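You operate a simulated robot arm through the tools that you are given. There is no shell and no other tool. Be economical: measure what you need, move in short steps, check, and stop when the job is done.

The job below is to be done with a simulated two-armed robot. You get a single attempt, and the scene is never put back.

Task
Empty the clear oil bottle over the olives in the short tub and lid it.
Fine: wooden stopper out onto the yellow mat; the clear oil bottle goes back where it stood. Set down upright: wooden stopper, clear oil bottle.

Only the result counts: the job must be done as asked and must still hold three seconds after the hand-in. Knocking over, shifting, dropping, spilling or breaking anything else fails it. A push-on lid holds only when it is set on centred and level and pressed home; a screw cap is set on level and turned clockwise until tight.

Robot
Two 7-joint arms with two-finger parallel grippers on one trunk, on a base that drives. Base frame: it is fixed to the floor where the robot stands at the start and does not move with it; the origin is under the middle of the robot, x ahead of it, y to its left, z up. Lengths are in m, angles in degrees, forces in N, time in s.
The left shoulder is at the start at [0.023, 0.101, 1.392], the right one opposite. With the tool pointing down near the work surface each hand reaches from about 0.1 to 0.42 m from the robot's upright axis, wherever it stands, measured 20 degrees to its own side. Places, roughly: top of the yellow mat [0.5, 0, 0.9]. Payload 2.4 kg a hand.
The TCP of each hand is the grasp point between the finger pads, 0.024 m short of the fingertips. In the tool frame z runs along the fingers and y along their closing line. The gripper opens to 0.068 m. The fingers are 0.017 m wide and 0.01 m thick; the gripper's body (0.04 by 0.07 m) begins 0.041 m behind the TCP.
Orientation is told as [roll, pitch, yaw] about the base's x, y, z axes, in that order, counted from this pose: with the fingers straight down and closing along the base's y, the tool's x points along the base's -x, its y along +y and its z along -z.

Tools
- The arms move only by the tool send_rows. It takes "left_deltas", "right_deltas" or both (then of equal length, played together; a hand with none holds still); each is a list of rows, each a list of 3 entries, a list of its own where there are three numbers: the shift along the tool's x, y, z in m, then the turn, a rotation vector about the tool's x, y, z in degrees, then the finger opening in m, from 0 to 0.068. In form: [[[tx, ty, tz], [ax, ay, az], fingers], ...]. A call has 1 to 8 rows; each row is the pose to reach, as a shift and turn from the pose commanded when the call began, along the tool's axes at that moment. Rows are played at 5 a second. More than 0.05 m and 8.6 degrees between two rows, or a gripper value outside its range, and nothing of the call is played. Where a pose cannot be reached the arm comes as near as it can. A force on the tool above 40 N (or 10 N above the force at the start of the call, whichever is more), or a blocked arm, ends the call early, and 0.2 s more pass. Each finger travels about 0.072 m/s and halts on what it meets, pressing with about 28 N; the grip force reading is that of the motor and also rises with nothing between the fingers. The clock runs only during rows and for 0.2 s after the last one: add rows that repeat a pose to give the fingers time. It gives the time, the measured TCP pose, the force on the tool (base axes), the opening and the grip force at its end, in the units of the frame above (readings bear some noise), with the torque about the TCP (base axes, N m) and any sound that the robot's microphone picked up.
- Cameras (640 x 400 px; columns grow to the right, rows downward): "scene" is now at [0.0787, -0.051, 1.5402]; the picture's right is [-0.62, -0.79, 0.00], its down [-0.53, 0.41, -0.74] and it looks along [0.58, -0.46, -0.67] (base axes); focal length 253 px, centre (320, 200). "left" rides on the left gripper at [0.084, -0.011, -0.075] in its tool frame; the picture's right is [0.13, 0.99, 0.00], its down [-0.60, 0.08, -0.79] and it looks along [-0.79, 0.10, 0.61] (tool axes); focal length 251 px, centre (320, 200). "right" rides on the right gripper at [0.084, 0.011, -0.075] in its tool frame; the picture's right is [-0.13, 0.99, 0.00], its down [-0.60, -0.08, -0.79] and it looks along [-0.79, -0.10, 0.61] (tool axes); focal length 251 px, centre (320, 200). There is no depth. A picture from a camera that has moved, and an enlarged one, comes with that camera's place and axes in the base frame and with its lens.
- capture(camera): a new picture of that camera. No time passes.
- lift_body(by): slides the trunk up (or, below 0, down) by that many m; the arms and the scene camera ride with it, the base frame stays. It gives what a move gives, with no picture.
- steer(legs): drives the robot by 1 to 6 legs, each [ahead, left, turn to the left] in m, m and degrees, along the robot's own axes; the way and the turn of a leg run together, so that a leg with both is an arc; at most 1.5 m and 180 degrees a leg. The arms and the cameras ride along, it lands a little off, and it stops where it bumps. It gives what a move gives.
- head_to(pan, tilt): turns the head with the scene camera to pan (to the left, within 86 degrees either way) and tilt (down, from -29 to 69), counted from straight ahead of the robot. It gives what a move gives.
- inspect(camera, box): a new picture of the part [left, top, right, bottom] of that camera's present view, enlarged. No time passes.
- job_done(): hands the job in; it is judged then, once.

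Go step by step. Nothing tells you exact positions but the pictures and the camera data: compare them with the known pose of the tool, close in by small moves and look again before you grip or let go. The budget is 120 turns and 108 pictures, counting those below and the enlarged ones. Unless the task says otherwise, let go and move clear before handing in, and close with one line.

The tools are called after "Call:" as name(argument=value, ...) on one line, values as JSON. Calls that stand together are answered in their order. send_rows: Moves the arms, as the interface text tells. Its arguments: {"type":"object","properties":{"left_deltas":{"type":"array","items":{"type":"array"}},"right_deltas":{"type":"array","items":{"type":"array"}}},"required":[]} The other tools are called the same way: lift_body (by) slides the trunk up or down; steer (legs) drives the base; head_to (pan, tilt) turns the head that bears the scene camera; capture (camera) takes a picture; inspect (camera, box) takes an enlarged picture of a part of a camera's view; job_done () hands the job in.

At the start:

```text
time: 0.0
left_ee_pos: [0.2729, -0.0449, 1.3022]
left_orientation: [0.1, 0.0, 0.1]
left_force: [0.2, 0.5, -0.6]
left_moment: [0.02, 0.0, -0.01]
left_grip_width: 0.0679
left_gripper_force: 0.1
right_ee_pos: [0.2054, -0.2982, 1.3169]
right_orientation: [0.1, 0.1, 0.0]
right_force: [0.0, -0.4, 0.3]
right_moment: [-0.02, 0.03, 0.0]
right_grip_width: 0.0678
right_gripper_force: 0.1
trunk travel left (down, up): [-0.605, 0.245]
robot x, y, heading: [-0.0026, 0.0019, -0.1]
head pan, tilt: [-38.1, 42.0]
```

scene: 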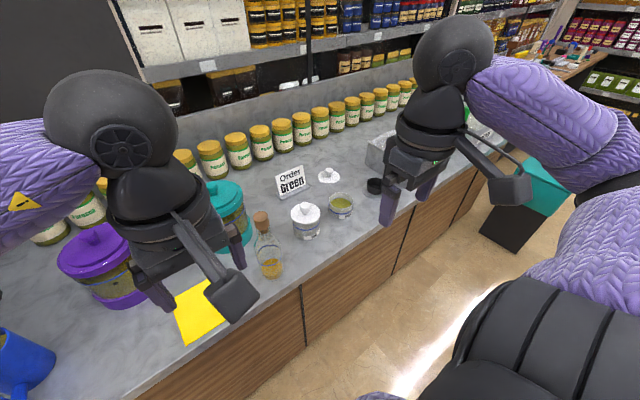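
right: 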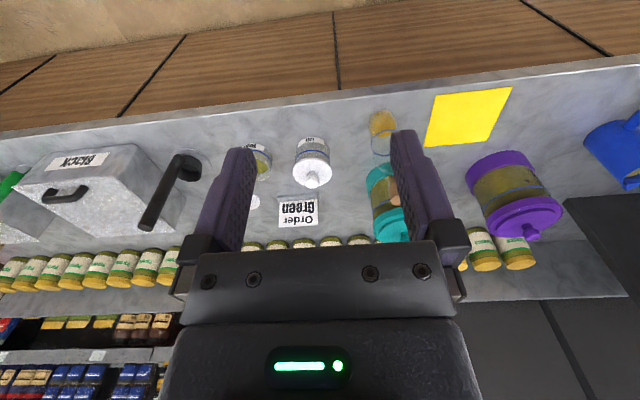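
left: 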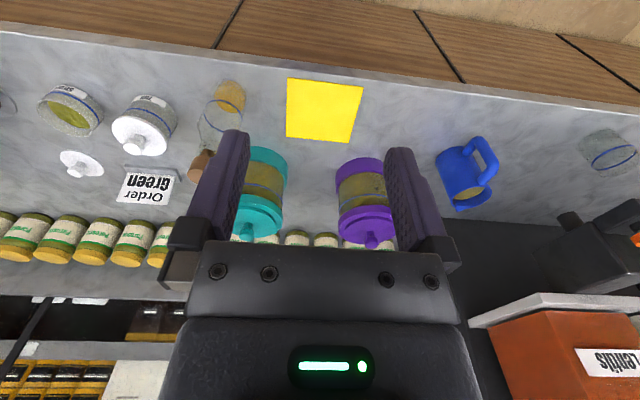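

I see the oil bottle with a wooden stopper near the yellow mat, two small glass tubs (one lidded, one open with olives), and a white lid on the counter. I'll look closer before moving.

Call:
inspect(camera="scene", box=[230, 150, 390, 290])

Call:
inspect(camera="left", box=[0, 60, 260, 220])

Call:
inspect(camera="right", box=[220, 80, 420, 250])

```text
2.86 times, centred on (310, 220) of scene
camera zoom: at [0.0787, -0.051, 1.5402], right [-0.62, -0.79, 0.0], down [-0.53, 0.41, -0.74], along [0.58, -0.46, -0.67], focal length 723 px, centre (349, 143)
```

zoom: 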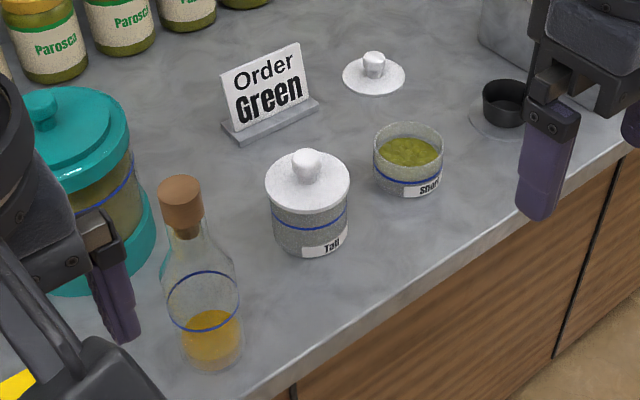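

```text
2.46 times, centred on (130, 140) of left
camera zoom: at [0.1878, -0.0557, 1.3771], right [-0.13, 0.99, 0.0], down [0.6, 0.08, 0.79], along [0.79, 0.1, -0.61], focal length 619 px, centre (788, 348)
```

zoom: 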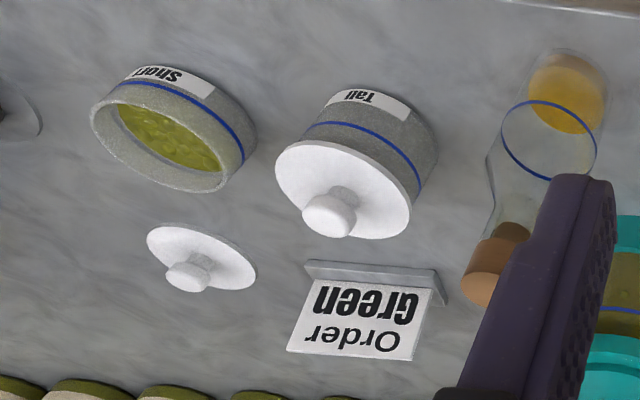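

```text
2.35 times, centred on (320, 165) of right
camera zoom: at [0.1215, -0.2873, 1.3907], right [0.13, 0.99, 0.0], down [0.6, -0.08, 0.79], along [0.79, -0.1, -0.61], focal length 592 px, centre (320, 282)
```

zoom: 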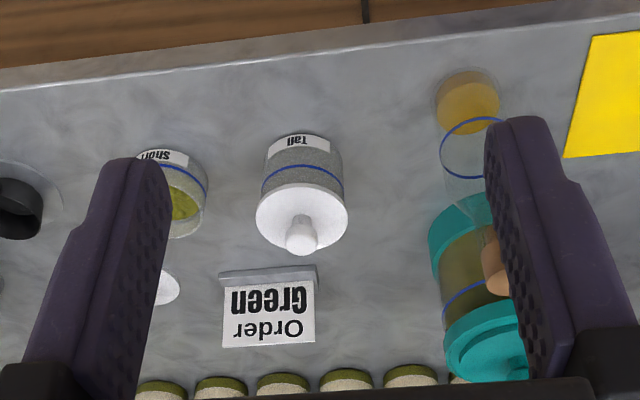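

The bottle stands near (0.47, -0.19), the short tub near (0.53, -0.50), and the loose lid near (0.72, -0.60). These are too far to reach from here, so I'll check the room in front of the base.

Call:
head_to(pan=0, tilt=69)

Call:
capture(camera="scene")

```text
time: 1.0
left_ee_pos: [0.2727, -0.0446, 1.3029]
left_orientation: [0.1, 0.0, 0.0]
left_force: [0.1, 0.2, -0.2]
left_moment: [0.01, -0.02, 0.04]
left_grip_width: 0.0683
left_gripper_force: 0.0
right_ee_pos: [0.2053, -0.2978, 1.316]
right_orientation: [0.0, 0.0, 0.0]
right_force: [0.2, -0.3, 0.8]
right_moment: [0.02, 0.02, -0.01]
right_grip_width: 0.0679
right_gripper_force: 0.0
trunk travel left (down, up): [-0.605, 0.245]
robot x, y, heading: [0.0008, -0.0014, -0.4]
head pan, tilt: [0.0, 68.8]
```

```text
101 pictures are left
camera scene: at [0.0689, 0.0005, 1.5071], right [0.0, -1.0, 0.0], down [-0.93, 0.0, -0.36], along [0.36, 0.0, -0.93], focal length 253 px, centre (320, 200)
```

scene: 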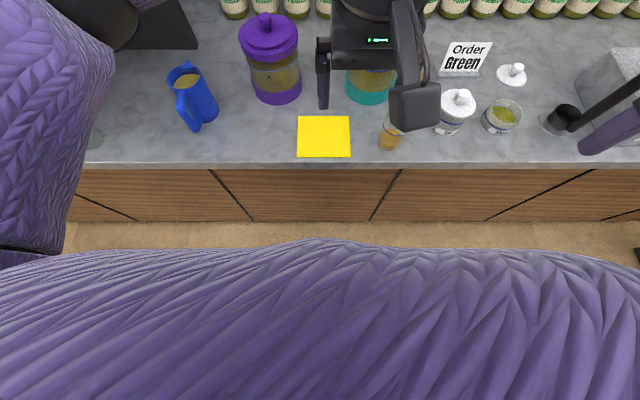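

The base has some clearance to the counter (edge at x≈0.40). I'll drive ahead and to the right, then look again.

Call:
steer(legs=[[0.1, -0.25, 0]])

Call:
head_to(pan=0, tilt=45)

Call:
capture(camera="scene")

Call:
capture(camera="left")

Call:
capture(camera="right")

```text
time: 2.9
left_ee_pos: [0.3726, -0.294, 1.3021]
left_orientation: [0.1, 0.0, 0.1]
left_force: [0.0, -0.5, -0.2]
left_moment: [-0.01, 0.02, 0.0]
left_grip_width: 0.0682
left_gripper_force: 0.0
right_ee_pos: [0.3058, -0.5481, 1.3158]
right_orientation: [-0.1, 0.1, 0.0]
right_force: [-0.5, -0.7, -0.5]
right_moment: [0.04, 0.02, 0.0]
right_grip_width: 0.0679
right_gripper_force: 0.0
trunk travel left (down, up): [-0.605, 0.245]
robot x, y, heading: [0.0985, -0.2519, -0.2]
head pan, tilt: [0.0, 68.8]
```

```text
time: 3.8
left_ee_pos: [0.3726, -0.2927, 1.3021]
left_orientation: [0.0, 0.0, 0.2]
left_force: [-0.6, 0.4, -0.6]
left_moment: [0.02, 0.04, 0.02]
left_grip_width: 0.068
left_gripper_force: 0.1
right_ee_pos: [0.3053, -0.5465, 1.3169]
right_orientation: [0.1, 0.0, 0.0]
right_force: [-0.1, 1.1, 0.2]
right_moment: [-0.02, 0.0, 0.02]
right_grip_width: 0.0681
right_gripper_force: 0.1
trunk travel left (down, up): [-0.605, 0.245]
robot x, y, heading: [0.1019, -0.2516, -0.0]
head pan, tilt: [0.0, 45.0]
```

```text
100 pictures are left
camera scene: at [0.1945, -0.2486, 1.5358], right [0.0, -1.0, 0.0], down [-0.71, 0.0, -0.71], along [0.71, 0.0, -0.71], focal length 253 px, centre (320, 200)
```

scene: 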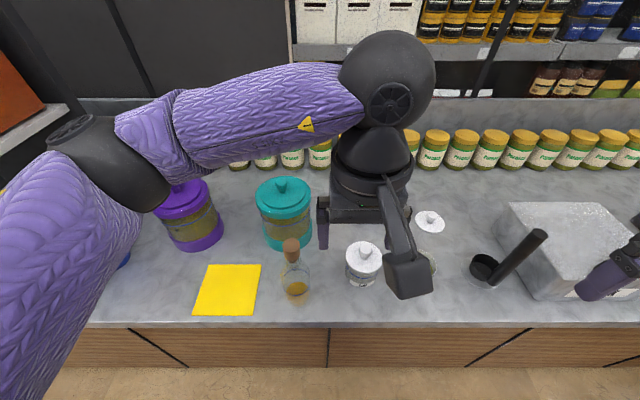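

```text
99 pictures are left
camera left: at [0.2881, -0.305, 1.3771], right [-0.13, 0.99, 0.0], down [0.6, 0.08, 0.79], along [0.79, 0.1, -0.61], focal length 251 px, centre (320, 200)
```

left: 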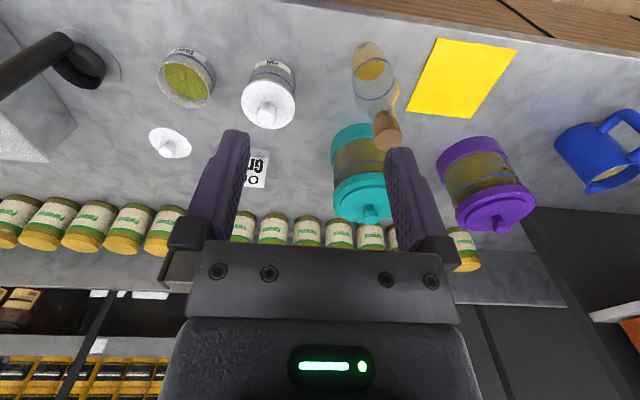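

```text
98 pictures are left
camera right: at [0.2217, -0.5365, 1.3907], right [0.13, 0.99, 0.0], down [0.6, -0.08, 0.79], along [0.79, -0.1, -0.61], focal length 251 px, centre (320, 200)
```

right: 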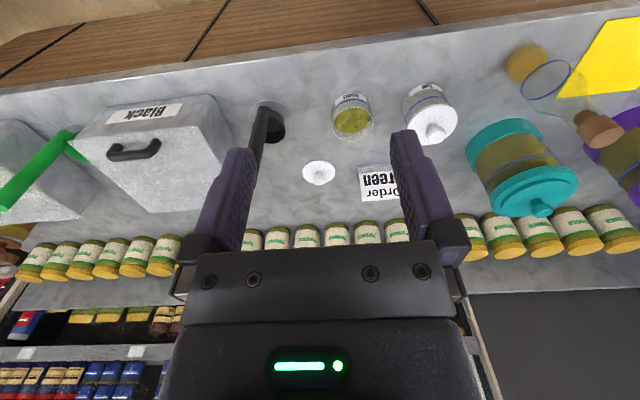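

I moved closer without a bump. Now I'll swing the left hand to the left over the mat to clear the view.

Call:
send_rows(left_deltas=[[[0, 0.045, 0], [0, 0, 0], 0.068], [[0, 0.09, 0], [0, 0, 0], 0.068], [[0, 0.135, 0], [0, 0, 0], 0.068], [[0, 0.18, 0], [0, 0, 0], 0.068], [[0, 0.225, 0], [0, 0, 0], 0.068], [[0, 0.27, 0], [0, 0, 0], 0.068]])

Call:
inspect(camera="scene", box=[230, 190, 470, 340])

Call:
inspect(camera="left", box=[0, 20, 320, 220])

Call:
inspect(camera="right", box=[270, 40, 640, 240])

```text
time: 5.2
left_ee_pos: [0.3702, -0.0225, 1.301]
left_orientation: [0.0, -0.1, 0.0]
left_force: [-0.4, -0.3, 0.6]
left_moment: [0.02, 0.0, -0.01]
left_grip_width: 0.068
left_gripper_force: 0.0
right_ee_pos: [0.3047, -0.547, 1.3171]
right_orientation: [-0.1, 0.0, 0.0]
right_force: [0.3, 0.1, -0.2]
right_moment: [-0.01, 0.01, -0.01]
right_grip_width: 0.068
right_gripper_force: 0.0
trunk travel left (down, up): [-0.605, 0.245]
robot x, y, heading: [0.1015, -0.25, -0.0]
head pan, tilt: [0.0, 45.0]
```

```text
2.67 times, centred on (350, 265) of scene
camera zoom: at [0.194, -0.2476, 1.5359], right [0.0, -1.0, 0.0], down [-0.71, 0.0, -0.71], along [0.71, 0.0, -0.71], focal length 675 px, centre (240, 27)
```

zoom: 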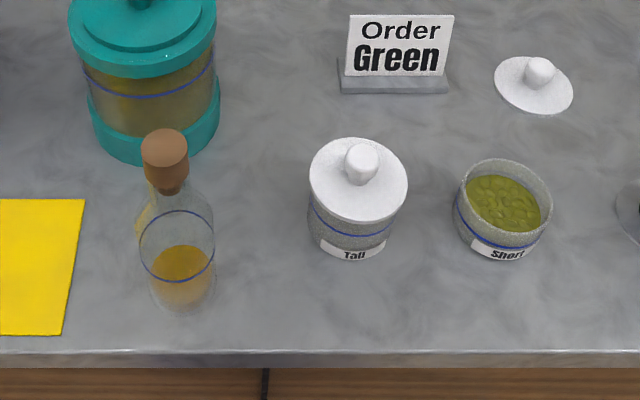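

```text
2.00 times, centred on (160, 120) of left
camera zoom: at [0.2864, -0.0338, 1.3759], right [-0.13, 0.99, 0.0], down [0.6, 0.08, 0.79], along [0.79, 0.1, -0.61], focal length 503 px, centre (640, 360)
```

zoom: 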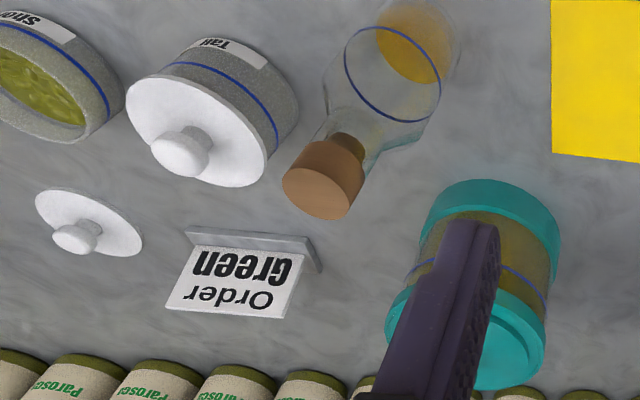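

```text
1.73 times, centred on (455, 140) of right
camera zoom: at [0.2212, -0.5356, 1.3909], right [0.13, 0.99, 0.0], down [0.6, -0.08, 0.79], along [0.79, -0.1, -0.61], focal length 435 px, centre (86, 304)
```

zoom: 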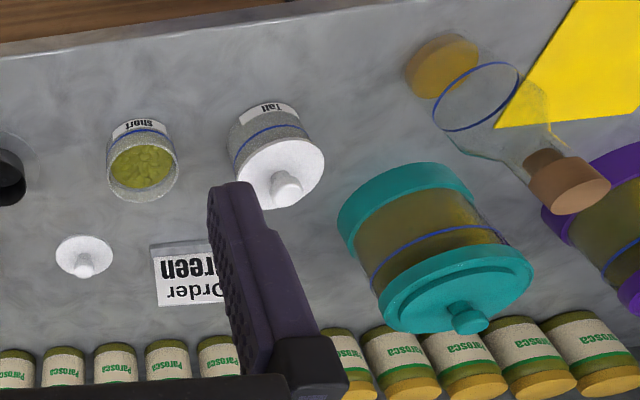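

Triangulated: bottle axis (0.472, -0.193) with stopper top z≈1.138; short tub rim centre (0.545, -0.512), z≈0.94; lid (0.72, -0.605). I'll drive left so the bottle is ahead of the right shoulder, then begin pitching the right hand to horizontal.

Call:
steer(legs=[[0.02, 0.15, 0]])

Call:
send_rows(right_deltas=[[[-0.005, 0, 0.01], [0, -8, 0], 0.068], [[-0.01, 0, 0.02], [0, -16, 0], 0.068], [[-0.015, 0, 0.03], [0, -24, 0], 0.068], [[-0.02, 0, 0.04], [0, -32, 0], 0.068], [[-0.025, 0, 0.05], [0, -40, 0], 0.068], [[-0.03, 0, 0.06], [0, -48, 0], 0.068], [[-0.03, 0, 0.07], [0, -56, 0], 0.068], [[-0.03, 0, 0.08], [0, -64, 0], 0.068]])

Call:
capture(camera="scene")

```text
time: 6.6
left_ee_pos: [0.3921, 0.1264, 1.301]
left_orientation: [0.0, 0.0, 0.0]
left_force: [-0.8, -0.1, 0.5]
left_moment: [-0.05, 0.0, -0.01]
left_grip_width: 0.0681
left_gripper_force: 0.1
right_ee_pos: [0.3254, -0.3979, 1.3164]
right_orientation: [-0.2, 0.0, 0.0]
right_force: [0.6, -0.5, 0.1]
right_moment: [-0.01, -0.02, 0.01]
right_grip_width: 0.0679
right_gripper_force: 0.0
trunk travel left (down, up): [-0.605, 0.245]
robot x, y, heading: [0.1197, -0.1029, -0.1]
head pan, tilt: [0.0, 45.0]
```

```text
time: 8.4
left_ee_pos: [0.3932, 0.1267, 1.2999]
left_orientation: [0.0, 0.0, 0.1]
left_force: [-0.5, -0.3, 0.4]
left_moment: [0.0, 0.0, -0.04]
left_grip_width: 0.0679
left_gripper_force: 0.0
right_ee_pos: [0.3634, -0.4148, 1.2261]
right_orientation: [-0.2, -64.0, 0.0]
right_force: [-0.4, 1.3, 0.7]
right_moment: [0.01, -0.02, -0.02]
right_grip_width: 0.0681
right_gripper_force: 0.0
right hand out of reach, approached as far as the arm can: row 4, 5, 6, 7, 8
trunk travel left (down, up): [-0.605, 0.245]
robot x, y, heading: [0.1214, -0.0972, -0.0]
head pan, tilt: [0.0, 45.0]
```

```text
94 pictures are left
camera scene: at [0.2142, -0.0981, 1.5359], right [0.0, -1.0, 0.0], down [-0.71, 0.0, -0.71], along [0.71, 0.0, -0.71], focal length 253 px, centre (320, 200)
```

scene: 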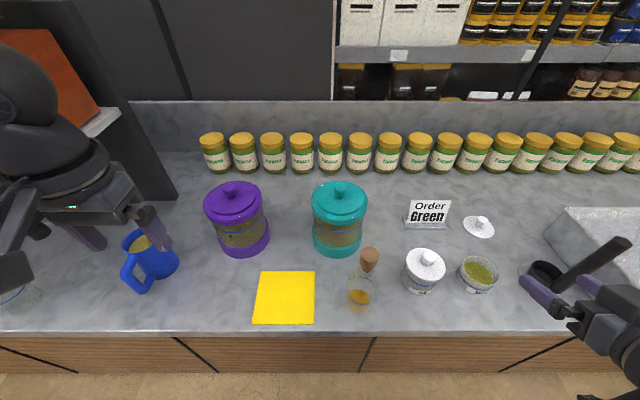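

The right hand is nearly horizontal; it was cramped close to the body. I'll bring it forward and to horizontal beside the bottle at neck height.

Call:
send_rows(right_deltas=[[[0.02, 0.02, 0.02], [0, -6, 0], 0.068], [[0.04, 0.04, 0.04], [0, -12, 0], 0.068], [[0.06, 0.06, 0.06], [0, -18, 0], 0.068], [[0.08, 0.08, 0.08], [0, -24, 0], 0.068], [[0.0993, 0.1, 0.093], [0, -26, 0], 0.068]])

Call:
capture(camera="scene")

Call:
capture(camera="right")

```text
time: 9.6
left_ee_pos: [0.3909, 0.1245, 1.3004]
left_orientation: [0.0, 0.0, -0.1]
left_force: [-0.7, -0.8, -0.1]
left_moment: [-0.01, -0.03, 0.01]
left_grip_width: 0.0677
left_gripper_force: 0.0
right_ee_pos: [0.4018, -0.3153, 1.0976]
right_orientation: [-82.3, -89.9, 82.3]
right_force: [0.7, 0.1, 0.3]
right_moment: [0.0, -0.03, -0.02]
right_grip_width: 0.068
right_gripper_force: 0.1
trunk travel left (down, up): [-0.605, 0.245]
robot x, y, heading: [0.1234, -0.0967, 0.1]
head pan, tilt: [0.0, 45.0]
```

```text
93 pictures are left
camera scene: at [0.2144, -0.0982, 1.5359], right [0.0, -1.0, 0.0], down [-0.71, 0.0, -0.71], along [0.71, 0.0, -0.71], focal length 253 px, centre (320, 200)
```

scene: 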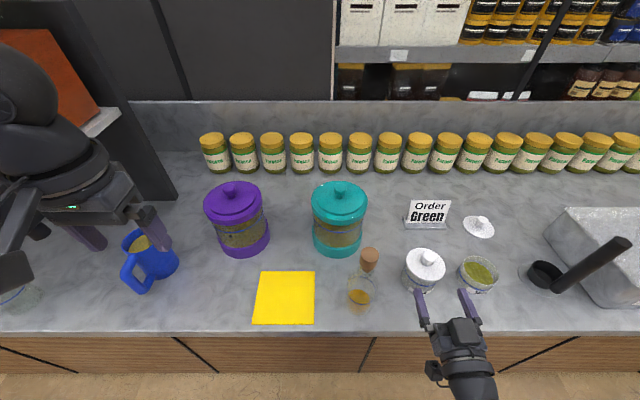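

```text
92 pictures are left
camera right: at [0.3275, -0.3041, 1.0114], right [0.0, 0.99, 0.13], down [-0.79, -0.08, 0.6], along [0.61, -0.1, 0.79], focal length 251 px, centre (320, 200)
```

right: 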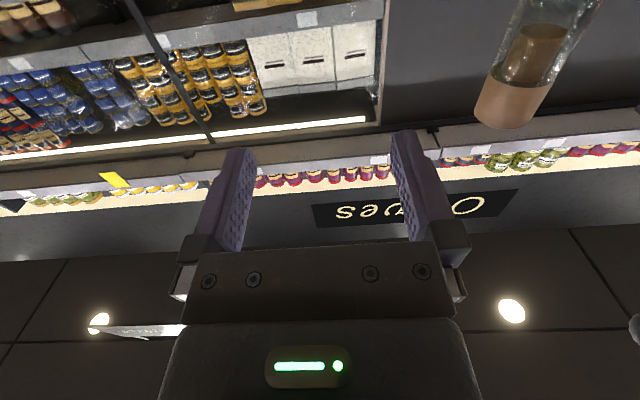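

Call:
inspect(camera="right", box=[440, 0, 640, 140])

```text
2.86 times, centred on (540, 70) of right
camera zoom: at [0.3275, -0.3041, 1.0114], right [0.0, 0.99, 0.13], down [-0.79, -0.08, 0.6], along [0.61, -0.1, 0.79], focal length 718 px, centre (-309, 571)
```

zoom: 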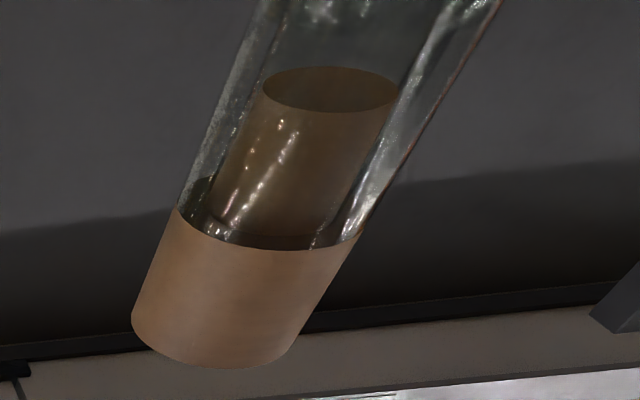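

The stopper head spans z≈1.10–1.125, with a neck about 0.034 m wide at y≈-0.197. I'll move the right hand in front of the neck and check.

Call:
send_rows(right_deltas=[[[0.01, 0.04, 0], [0, 0, 0], 0.068], [[0.02, 0.08, 0], [0, 0, 0], 0.068], [[0.03, 0.118, 0], [0, 0, 0], 0.068], [[0.03, 0.118, 0.01], [0, 0, 0], 0.068]])

Call:
inspect(camera="scene", box=[300, 220, 460, 370])

Call:
capture(camera="right")

```text
time: 10.6
left_ee_pos: [0.3917, 0.1248, 1.3009]
left_orientation: [0.0, -0.1, 0.0]
left_force: [1.0, 0.1, 0.0]
left_moment: [0.02, 0.0, 0.01]
left_grip_width: 0.0679
left_gripper_force: 0.1
right_ee_pos: [0.4133, -0.1965, 1.065]
right_orientation: [-21.6, -90.0, 21.5]
right_force: [-0.2, -0.5, -0.7]
right_moment: [0.0, 0.02, 0.0]
right_grip_width: 0.068
right_gripper_force: 0.1
trunk travel left (down, up): [-0.605, 0.245]
robot x, y, heading: [0.1225, -0.0973, -0.0]
head pan, tilt: [0.0, 45.0]
```

```text
2.67 times, centred on (380, 295) of scene
camera zoom: at [0.2147, -0.099, 1.5359], right [0.0, -1.0, 0.0], down [-0.71, 0.0, -0.71], along [0.71, 0.0, -0.71], focal length 675 px, centre (160, -53)
```

zoom: 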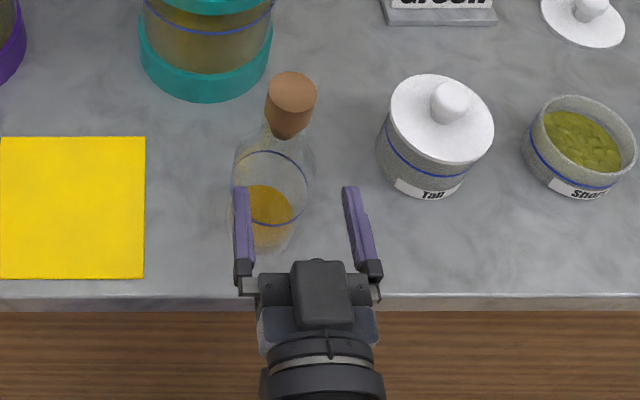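

```text
89 pictures are left
camera right: at [0.3392, -0.1866, 0.9807], right [0.0, 0.99, 0.13], down [-0.79, -0.08, 0.6], along [0.61, -0.1, 0.79], focal length 251 px, centre (320, 200)
```

right: 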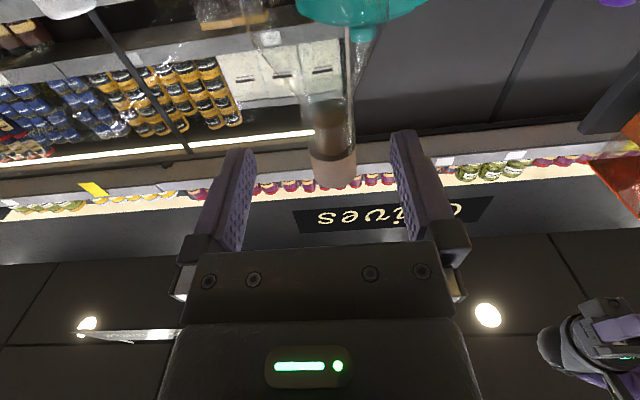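

The neck is centred between the fingers (y≈-0.195, x≈0.475). I'll advance and check before closing.

Call:
send_rows(right_deltas=[[[-0.001, 0.001, 0.02], [0, 0, 0], 0.068], [[-0.002, 0.0015, 0.04], [0, 0, 0], 0.068], [[-0.002, 0.0015, 0.06], [0, 0, 0], 0.068]])

Call:
inspect(camera="scene", box=[320, 230, 440, 340])

Call:
inspect(camera="right", box=[180, 0, 480, 240])

```text
time: 11.4
left_ee_pos: [0.3924, 0.1247, 1.3012]
left_orientation: [0.1, 0.0, -0.1]
left_force: [0.6, -0.5, -0.7]
left_moment: [0.05, 0.01, 0.02]
left_grip_width: 0.0679
left_gripper_force: 0.1
right_ee_pos: [0.4744, -0.1959, 1.0666]
right_orientation: [2.0, -90.1, -2.1]
right_force: [-0.1, -0.3, 0.0]
right_moment: [0.02, 0.0, -0.01]
right_grip_width: 0.0681
right_gripper_force: 0.1
trunk travel left (down, up): [-0.605, 0.245]
robot x, y, heading: [0.1241, -0.1034, -0.0]
head pan, tilt: [0.0, 45.0]
```

```text
3.64 times, centred on (380, 285) of scene
camera zoom: at [0.215, -0.0985, 1.5359], right [0.0, -1.0, 0.0], down [-0.71, 0.0, -0.71], along [0.71, 0.0, -0.71], focal length 920 px, centre (102, -109)
```

zoom: 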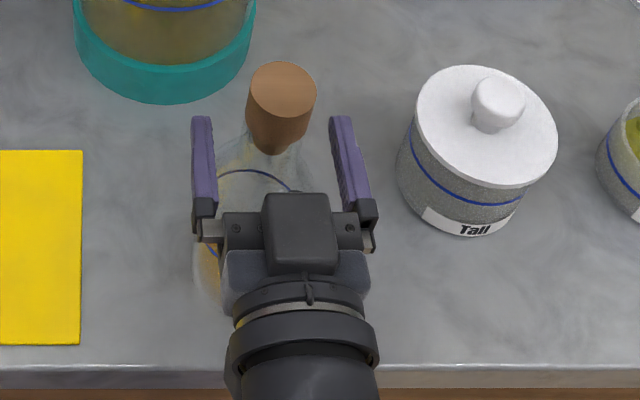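

```text
1.67 times, centred on (330, 120) of right
camera zoom: at [0.3992, -0.1852, 0.9827], right [0.0, 0.99, 0.13], down [-0.79, -0.08, 0.6], along [0.61, -0.1, 0.79], focal length 419 px, centre (303, 333)
```

zoom: 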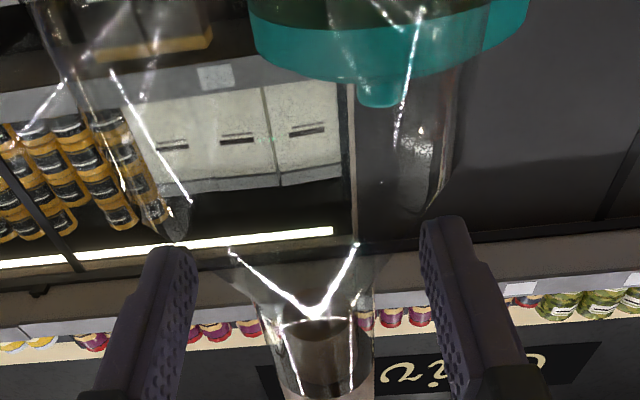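

The fingers sit at the flare of the shoulder, so I'll raise them 12 mm onto the straight neck and close.

Call:
send_rows(right_deltas=[[[-0.012, 0, 0], [0, 0, 0], 0.068], [[-0.012, 0, 0], [0, 0, 0], 0.05], [[-0.012, 0, 0], [0, 0, 0], 0.04], [[-0.012, 0, 0], [0, 0, 0], 0.03], [[-0.012, 0, 0], [0, 0, 0], 0.02], [[-0.012, 0, 0], [0, 0, 0], 0.015], [[-0.012, 0, 0], [0, 0, 0], 0.015]])

Call:
inspect(camera="scene", box=[320, 230, 440, 340])

Call:
inspect(camera="right", box=[180, 0, 480, 240])

```text
time: 13.0
left_ee_pos: [0.3928, 0.1258, 1.3007]
left_orientation: [0.0, 0.0, 0.0]
left_force: [0.3, -0.3, -0.7]
left_moment: [-0.02, 0.03, -0.01]
left_grip_width: 0.068
left_gripper_force: 0.0
right_ee_pos: [0.4728, -0.1958, 1.0801]
right_orientation: [-62.2, -89.9, 62.1]
right_force: [-1.3, 0.3, 0.6]
right_moment: [0.17, -0.01, 0.01]
right_grip_width: 0.0342
right_gripper_force: 28.3
trunk travel left (down, up): [-0.605, 0.245]
robot x, y, heading: [0.1175, -0.1032, 0.0]
head pan, tilt: [0.0, 45.0]
```

```text
3.64 times, centred on (380, 285) of scene
camera zoom: at [0.2145, -0.0984, 1.5359], right [0.0, -1.0, 0.0], down [-0.71, 0.0, -0.71], along [0.71, 0.0, -0.71], focal length 920 px, centre (102, -109)
```

zoom: 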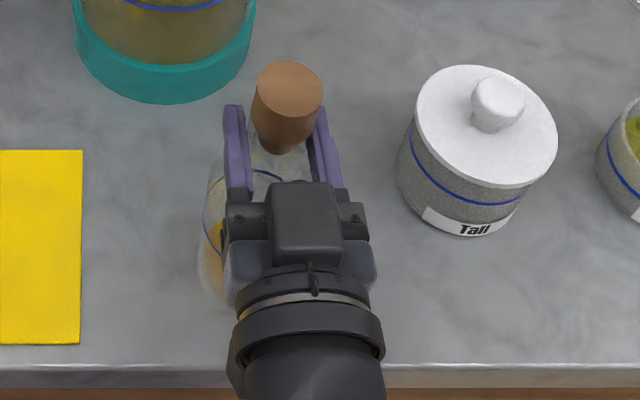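

```text
1.67 times, centred on (330, 120) of right
camera zoom: at [0.3984, -0.1855, 0.9946], right [0.0, 0.99, 0.13], down [-0.79, -0.08, 0.6], along [0.61, -0.1, 0.79], focal length 419 px, centre (303, 333)
```

zoom: 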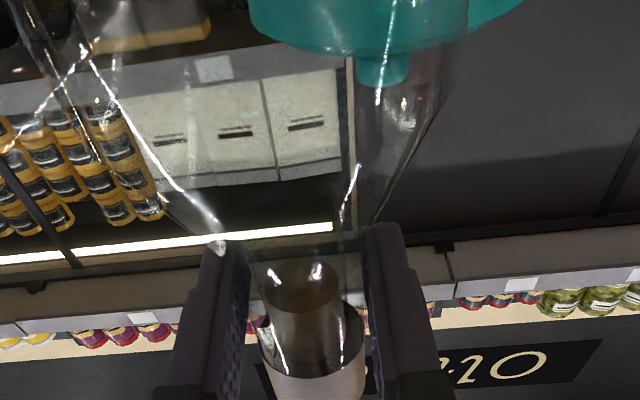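

The neck is gripped. Now the left hand goes above the stopper at about (0.475, -0.195).

Call:
send_rows(left_deltas=[[[-0.012, -0.047, 0], [0, 0, 0], 0.068], [[-0.024, -0.094, 0], [0, 0, 0], 0.068], [[-0.036, -0.141, 0], [0, 0, 0], 0.068], [[-0.048, -0.188, 0], [0, 0, 0], 0.068], [[-0.06, -0.235, 0.02], [0, 0, 0], 0.068], [[-0.072, -0.28, 0.04], [0, 0, 0], 0.068], [[-0.082, -0.321, 0.08], [0, 0, 0], 0.068]])

Call:
capture(camera="left")

Call:
capture(camera="scene")

```text
refused: row 5 steps farther than a row can; nothing moved
```

```text
84 pictures are left
camera left: at [0.3074, 0.1147, 1.3759], right [-0.13, 0.99, 0.0], down [0.6, 0.08, 0.79], along [0.79, 0.1, -0.61], focal length 251 px, centre (320, 200)
```

left: 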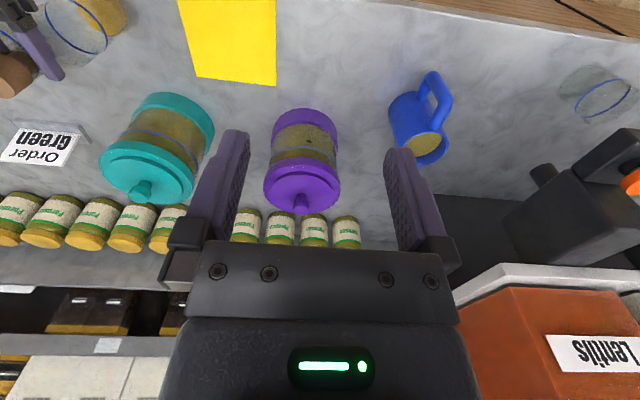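

```text
83 pictures are left
camera scene: at [0.2145, -0.0984, 1.5359], right [0.0, -1.0, 0.0], down [-0.71, 0.0, -0.71], along [0.71, 0.0, -0.71], focal length 253 px, centre (320, 200)
```

scene: 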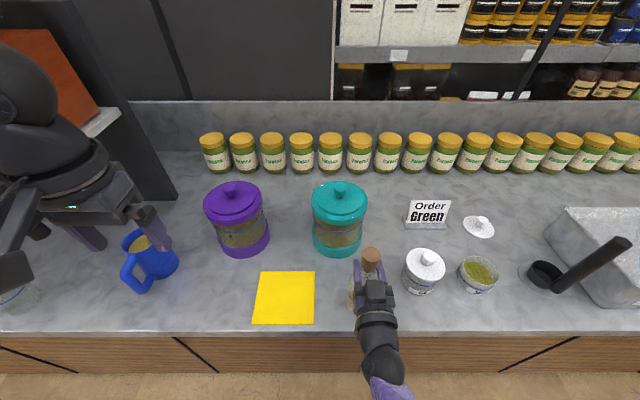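

A step was too long; I'll redo it with smaller steps, stopping above the stopper.

Call:
send_rows(left_deltas=[[[-0.012, -0.042, 0], [0, 0, 0], 0.068], [[-0.024, -0.084, 0], [0, 0, 0], 0.068], [[-0.036, -0.126, 0], [0, 0, 0], 0.068], [[-0.046, -0.168, 0], [0, 0, 0], 0.068], [[-0.056, -0.21, 0.01], [0, 0, 0], 0.068], [[-0.066, -0.25, 0.03], [0, 0, 0], 0.068], [[-0.076, -0.29, 0.05], [0, 0, 0], 0.068], [[-0.082, -0.321, 0.08], [0, 0, 0], 0.068]])

Call:
capture(camera="left")

Call:
capture(camera="scene")

```text
time: 14.8
left_ee_pos: [0.4742, -0.1973, 1.2215]
left_orientation: [0.1, 0.0, -0.1]
left_force: [-0.6, -0.2, 0.6]
left_moment: [0.03, 0.0, 0.02]
left_grip_width: 0.0678
left_gripper_force: 0.0
right_ee_pos: [0.4733, -0.1974, 1.0808]
right_orientation: [-73.9, -89.9, 73.8]
right_force: [0.0, -0.7, 0.4]
right_moment: [-0.09, -0.03, -0.01]
right_grip_width: 0.0339
right_gripper_force: 27.8
trunk travel left (down, up): [-0.605, 0.245]
robot x, y, heading: [0.1201, -0.1043, 0.0]
head pan, tilt: [0.0, 45.0]
```

```text
82 pictures are left
camera left: at [0.3899, -0.2079, 1.2963], right [-0.13, 0.99, 0.0], down [0.6, 0.08, 0.79], along [0.79, 0.1, -0.61], focal length 251 px, centre (320, 200)
```

left: 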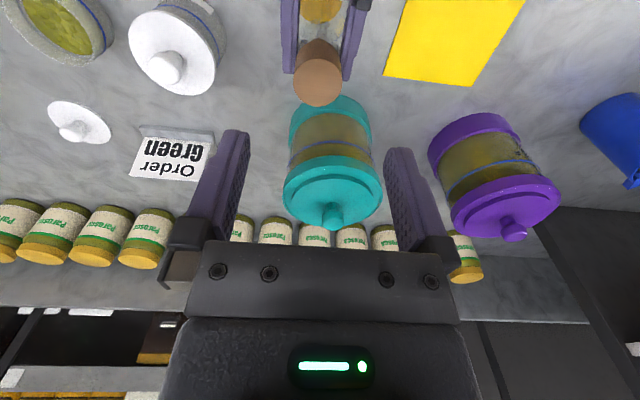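

```text
81 pictures are left
camera scene: at [0.2146, -0.0994, 1.5359], right [0.0, -1.0, 0.0], down [-0.71, 0.0, -0.71], along [0.71, 0.0, -0.71], focal length 253 px, centre (320, 200)
```

scene: 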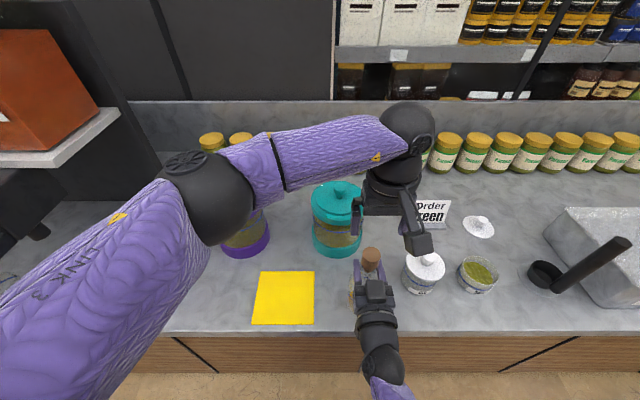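

The stopper is directly below the left fingers, so I'll descend and then close on the head.

Call:
send_rows(left_deltas=[[[-0.002, 0, 0.04], [0, 0, 0], 0.068], [[-0.003, 0, 0.075], [0, 0, 0], 0.068], [[-0.003, 0, 0.1], [0, 0, 0], 0.068], [[-0.003, 0, 0.1], [0, 0, 0], 0.068]])

Call:
capture(camera="right")

Call:
inspect(camera="left", box=[180, 0, 460, 200])

```text
time: 15.8
left_ee_pos: [0.4777, -0.1948, 1.12]
left_orientation: [0.0, -0.1, 0.0]
left_force: [0.3, 0.8, -0.8]
left_moment: [0.0, -0.02, 0.02]
left_grip_width: 0.068
left_gripper_force: 0.1
right_ee_pos: [0.4729, -0.196, 1.0803]
right_orientation: [-56.7, -90.0, 56.6]
right_force: [0.5, 0.5, 0.2]
right_moment: [0.11, -0.02, 0.03]
right_grip_width: 0.034
right_gripper_force: 27.8
trunk travel left (down, up): [-0.605, 0.245]
robot x, y, heading: [0.1183, -0.0961, -0.2]
head pan, tilt: [0.0, 45.0]
```

```text
80 pictures are left
camera right: at [0.3985, -0.1857, 0.9946], right [0.0, 0.99, 0.13], down [-0.79, -0.08, 0.6], along [0.61, -0.1, 0.79], focal length 251 px, centre (320, 200)
```

right: 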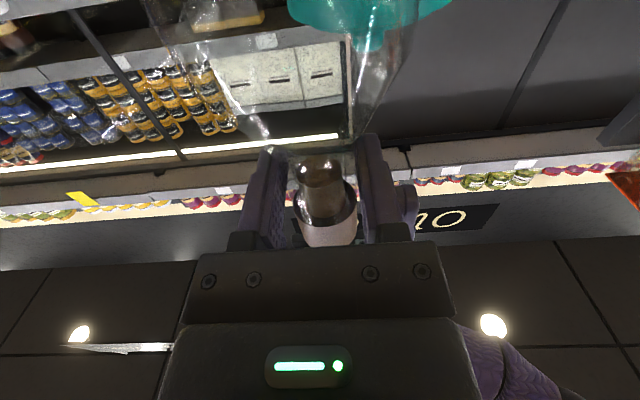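

```text
2.00 times, centred on (320, 100) of left
camera zoom: at [0.3922, -0.2066, 1.1953], right [-0.13, 0.99, 0.0], down [0.6, 0.08, 0.79], along [0.79, 0.1, -0.61], focal length 503 px, centre (320, 400)
```

zoom: 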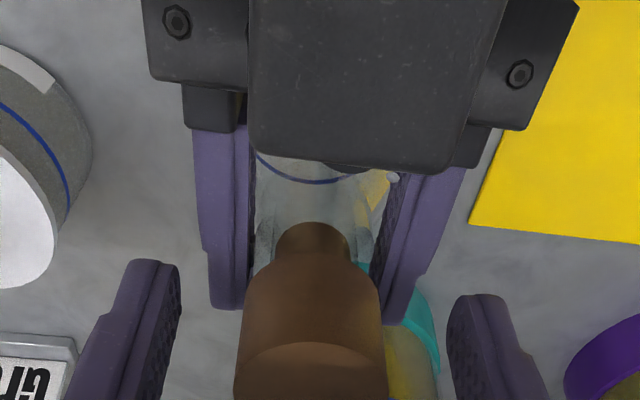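

The stopper head is well placed between the left fingers. I'll close them.

Call:
send_rows(left_deltas=[[[0, 0, 0], [0, 0, 0], 0.05], [[0, 0, 0], [0, 0, 0], 0.04], [[0, 0, 0], [0, 0, 0], 0.03], [[0, 0, 0], [0, 0, 0], 0.02], [[0, 0, 0], [0, 0, 0], 0.015], [[0, 0, 0], [0, 0, 0], 0.015]])

Call:
capture(camera="left")

```text
time: 17.2
left_ee_pos: [0.4765, -0.1959, 1.1221]
left_orientation: [-0.1, 0.0, -0.1]
left_force: [3.4, -17.9, 0.1]
left_moment: [-0.43, -0.09, 0.03]
left_grip_width: 0.0338
left_gripper_force: 27.3
right_ee_pos: [0.4732, -0.1962, 1.08]
right_orientation: [-24.2, -90.1, 24.4]
right_force: [-4.4, 17.0, 2.0]
right_moment: [-0.31, -0.12, 0.05]
right_grip_width: 0.0336
right_gripper_force: 27.6
trunk travel left (down, up): [-0.605, 0.245]
robot x, y, heading: [0.1189, -0.0993, -0.3]
head pan, tilt: [0.0, 45.0]
```

```text
78 pictures are left
camera left: at [0.3921, -0.207, 1.1958], right [-0.13, 0.99, 0.0], down [0.6, 0.08, 0.79], along [0.79, 0.1, -0.61], focal length 251 px, centre (320, 200)
```

left: 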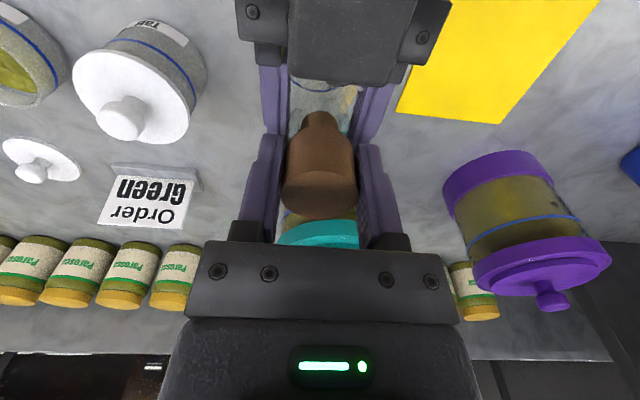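

Both are gripped with some side load between the hands. I'll ease the left hand 2 mm to -y and then pull upward gently.

Call:
send_rows(left_deltas=[[[0, -0.002, 0], [0, 0, 0], 0.015], [[0, -0.002, -0.003], [0, 0, 0], 0.015], [[0, -0.002, -0.008], [0, 0, 0], 0.015], [[0, -0.002, -0.014], [0, 0, 0], 0.015]])

Call:
capture(camera="right")

```text
time: 18.2
left_ee_pos: [0.4775, -0.1953, 1.1352]
left_orientation: [0.1, 0.0, 0.1]
left_force: [-0.5, 0.3, -0.4]
left_moment: [0.0, 0.03, -0.05]
left_grip_width: 0.0323
left_gripper_force: 28.5
right_ee_pos: [0.4739, -0.1969, 1.0792]
right_orientation: [-74.7, -89.8, 74.6]
right_force: [0.3, -0.2, 1.3]
right_moment: [-0.08, -0.13, -0.06]
right_grip_width: 0.0342
right_gripper_force: 28.1
trunk travel left (down, up): [-0.605, 0.245]
robot x, y, heading: [0.1222, -0.1013, -0.1]
head pan, tilt: [0.0, 45.0]
```

```text
77 pictures are left
camera right: at [0.3985, -0.1864, 0.9945], right [0.0, 0.99, 0.13], down [-0.79, -0.08, 0.6], along [0.61, -0.1, 0.79], focal length 251 px, centre (320, 200)
```

right: 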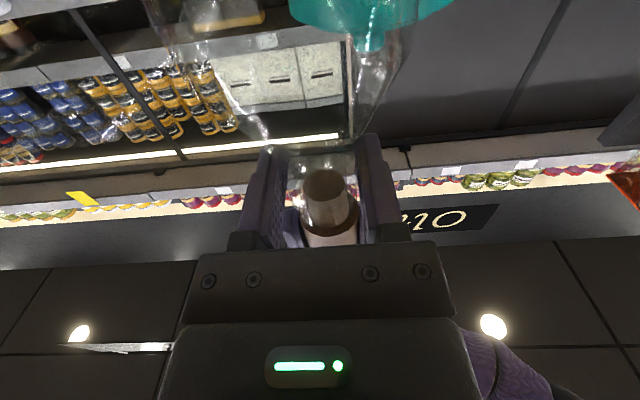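

The stopper is sliding out. I'll keep lifting.

Call:
send_rows(left_deltas=[[[0, 0, -0.015], [0, 0, 0], 0.015], [[0, 0, -0.03], [0, 0, 0], 0.015], [[0, 0, -0.06], [0, 0, 0], 0.015], [[0, 0, -0.1], [0, 0, 0], 0.015]])

Call:
capture(camera="scene")

Call:
capture(camera="left")

Call:
capture(camera="right")

```text
time: 19.2
left_ee_pos: [0.4764, -0.1965, 1.2354]
left_orientation: [0.1, 0.0, -0.1]
left_force: [0.0, -0.5, -0.5]
left_moment: [-0.01, 0.03, -0.01]
left_grip_width: 0.0148
left_gripper_force: 0.0
right_ee_pos: [0.4734, -0.1959, 1.0783]
right_orientation: [-19.8, -90.0, 19.7]
right_force: [-1.4, 0.0, 0.1]
right_moment: [0.02, 0.08, 0.02]
right_grip_width: 0.0341
right_gripper_force: 28.2
trunk travel left (down, up): [-0.605, 0.245]
robot x, y, heading: [0.12, -0.0982, -0.1]
head pan, tilt: [0.0, 45.0]
```

```text
76 pictures are left
camera scene: at [0.2145, -0.0989, 1.5359], right [0.0, -1.0, 0.0], down [-0.71, 0.0, -0.71], along [0.71, 0.0, -0.71], focal length 253 px, centre (320, 200)
```

scene: 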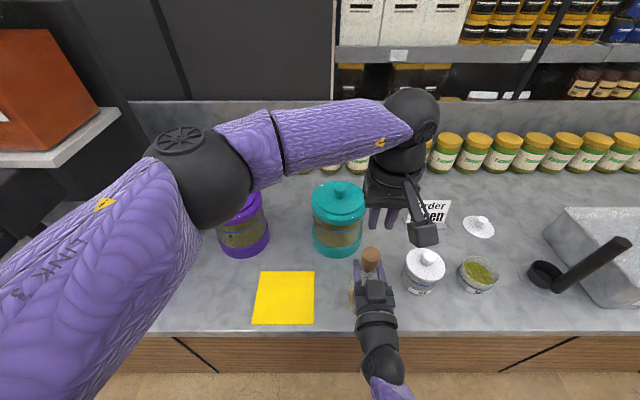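

```text
75 pictures are left
camera left: at [0.3917, -0.2088, 1.3102], right [-0.13, 0.99, 0.0], down [0.6, 0.08, 0.79], along [0.79, 0.1, -0.61], focal length 251 px, centre (320, 200)
```

left: 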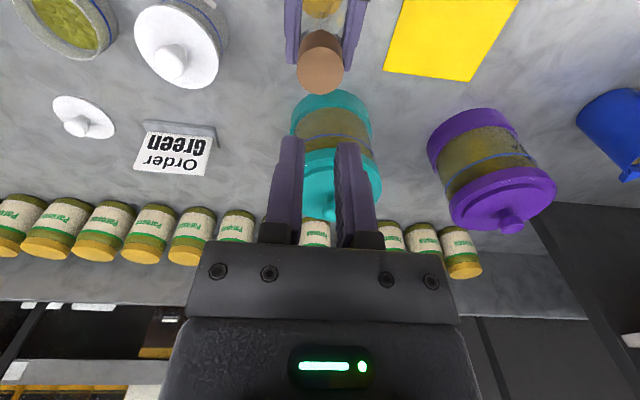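

```text
74 pictures are left
camera right: at [0.3983, -0.1857, 0.9945], right [0.0, 0.99, 0.13], down [-0.79, -0.08, 0.6], along [0.61, -0.1, 0.79], focal length 251 px, centre (320, 200)
```

right: 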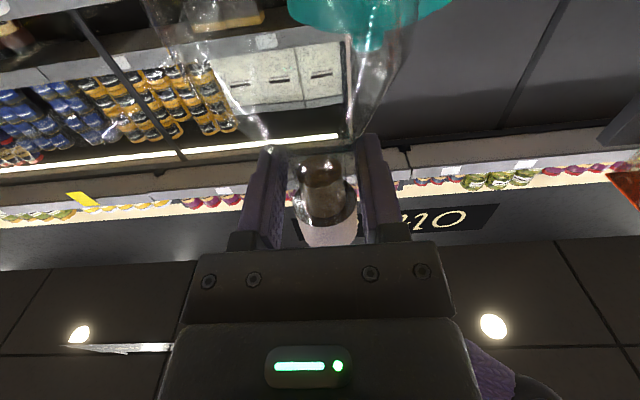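

The left fingers slipped off and the stopper is still in the neck. I'll measure its head height precisely before regripping.

Call:
inspect(camera="right", box=[240, 120, 420, 260])

Call:
inspect(camera="scene", box=[340, 235, 400, 285])

Call:
inspect(camera="left", box=[270, 0, 370, 100])

```text
2.86 times, centred on (330, 190) of right
camera zoom: at [0.3983, -0.1857, 0.9945], right [0.0, 0.99, 0.13], down [-0.79, -0.08, 0.6], along [0.61, -0.1, 0.79], focal length 718 px, centre (291, 229)
```

zoom: 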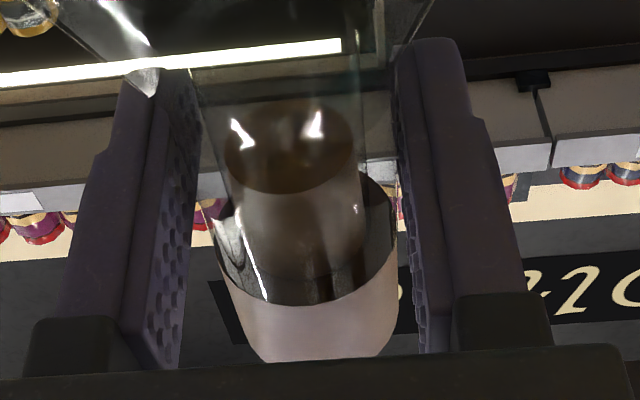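

```text
8.00 times, centred on (370, 260) of scene
camera zoom: at [0.2145, -0.0989, 1.5359], right [0.0, -1.0, 0.0], down [-0.71, 0.0, -0.71], along [0.71, 0.0, -0.71], focal length 2024 px, centre (-80, -280)
```

zoom: 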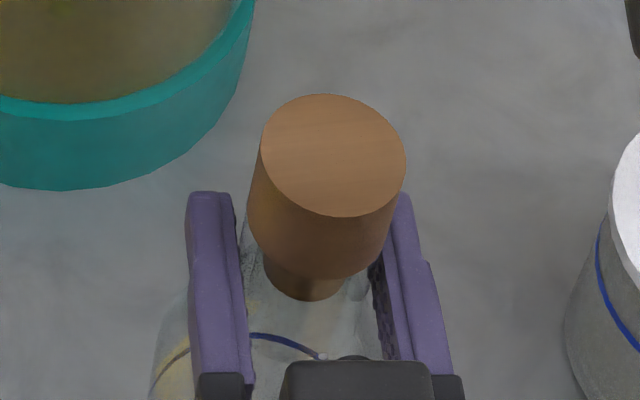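

```text
4.00 times, centred on (320, 50) of left
camera zoom: at [0.3917, -0.2088, 1.3102], right [-0.13, 0.99, 0.0], down [0.6, 0.08, 0.79], along [0.79, 0.1, -0.61], focal length 1006 px, centre (320, 800)
```

zoom: 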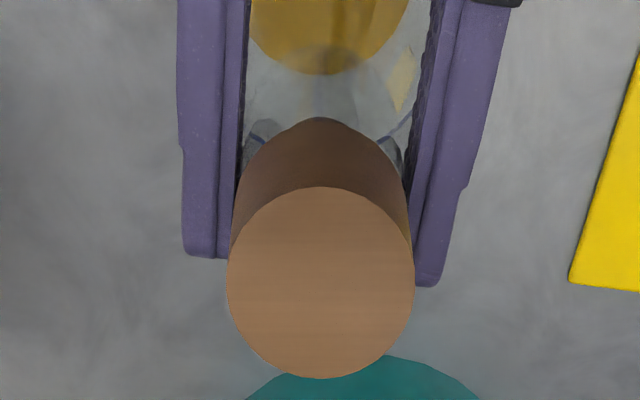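

The head spans z≈1.102–1.127 at (0.479, -0.197). The earlier grip overlapped the glass rim, so I'll regrip with the fingertips just above it at 1.104.

Call:
send_rows(left_deltas=[[[0, 0, 0], [0, 0, 0], 0.03], [[-0.002, 0, 0], [0, 0, 0], 0.045], [[-0.002, 0, 0], [0, 0, 0], 0.06], [[-0.002, 0, 0.03], [0, 0, 0], 0.06], [[-0.002, 0, 0.07], [0, 0, 0], 0.06], [[-0.002, 0, 0.107], [0, 0, 0], 0.06], [[-0.002, 0, 0.107], [0, 0, 0], 0.06]])

Call:
send_rows(left_deltas=[[[0, 0, 0], [0, 0, 0], 0.045], [[0, 0, 0], [0, 0, 0], 0.03], [[0, 0, 0], [0, 0, 0], 0.015], [[0, 0, 0], [0, 0, 0], 0.0], [[0, 0, 0], [0, 0, 0], 0.0]])

Call:
inspect(camera="left", box=[220, 60, 420, 260])

```text
time: 20.8
left_ee_pos: [0.4789, -0.1966, 1.1269]
left_orientation: [0.0, 0.0, 0.0]
left_force: [-0.8, -0.2, -0.1]
left_moment: [-0.02, -0.02, 0.01]
left_grip_width: 0.0601
left_gripper_force: 0.1
right_ee_pos: [0.4743, -0.197, 1.0794]
right_orientation: [-47.7, -89.9, 47.5]
right_force: [-0.9, 0.2, 0.2]
right_moment: [-0.01, 0.03, -0.02]
right_grip_width: 0.0338
right_gripper_force: 28.5
trunk travel left (down, up): [-0.605, 0.245]
robot x, y, heading: [0.1231, -0.0997, -0.1]
head pan, tilt: [0.0, 45.0]
```

```text
time: 22.0
left_ee_pos: [0.4777, -0.1974, 1.1275]
left_orientation: [0.0, 0.0, 0.0]
left_force: [1.1, 0.4, 0.1]
left_moment: [-0.01, -0.02, -0.02]
left_grip_width: 0.0319
left_gripper_force: 27.3
right_ee_pos: [0.4742, -0.1963, 1.0799]
right_orientation: [-48.9, -90.0, 48.8]
right_force: [-0.6, -1.9, -0.3]
right_moment: [0.02, 0.01, 0.0]
right_grip_width: 0.0337
right_gripper_force: 28.3
trunk travel left (down, up): [-0.605, 0.245]
robot x, y, heading: [0.1194, -0.1013, -0.2]
head pan, tilt: [0.0, 45.0]
```

```text
2.00 times, centred on (320, 160) of left
camera zoom: at [0.394, -0.2088, 1.2025], right [-0.13, 0.99, 0.0], down [0.6, 0.08, 0.79], along [0.79, 0.1, -0.61], focal length 503 px, centre (320, 280)
```

zoom: 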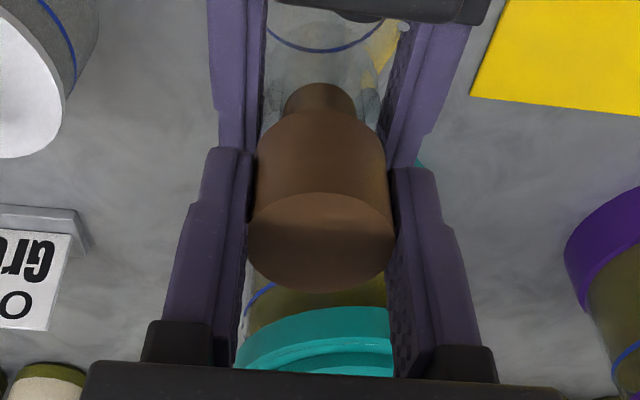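

It now grips the wood alone at 0.032 with no side load. I'll pull up slowly.

Call:
send_rows(left_deltas=[[[0, 0, -0.003], [0, 0, 0], 0], [[0, 0, -0.006], [0, 0, 0], 0], [[0, 0, -0.01], [0, 0, 0], 0], [[0, 0, -0.015], [0, 0, 0], 0]])

Call:
inspect(camera="left", box=[220, 60, 420, 260])

```text
time: 23.0
left_ee_pos: [0.4797, -0.1977, 1.1437]
left_orientation: [0.1, 0.0, 0.0]
left_force: [-1.0, 0.1, -0.3]
left_moment: [0.01, -0.05, -0.02]
left_grip_width: 0.0321
left_gripper_force: 28.0
right_ee_pos: [0.4726, -0.197, 1.0789]
right_orientation: [-49.9, -89.9, 49.8]
right_force: [0.2, 0.1, -0.4]
right_moment: [0.01, 0.05, 0.0]
right_grip_width: 0.0339
right_gripper_force: 27.8
trunk travel left (down, up): [-0.605, 0.245]
robot x, y, heading: [0.1196, -0.1021, -0.2]
head pan, tilt: [0.0, 45.0]
```

```text
2.00 times, centred on (320, 160) of left
camera zoom: at [0.3945, -0.2084, 1.2178], right [-0.13, 0.99, 0.0], down [0.6, 0.08, 0.79], along [0.79, 0.1, -0.61], focal length 503 px, centre (320, 280)
```

zoom: 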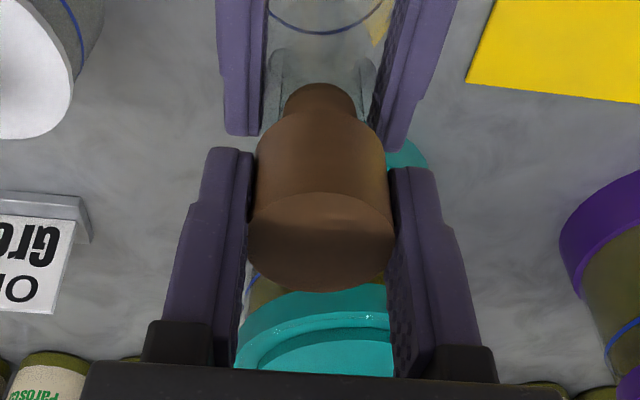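

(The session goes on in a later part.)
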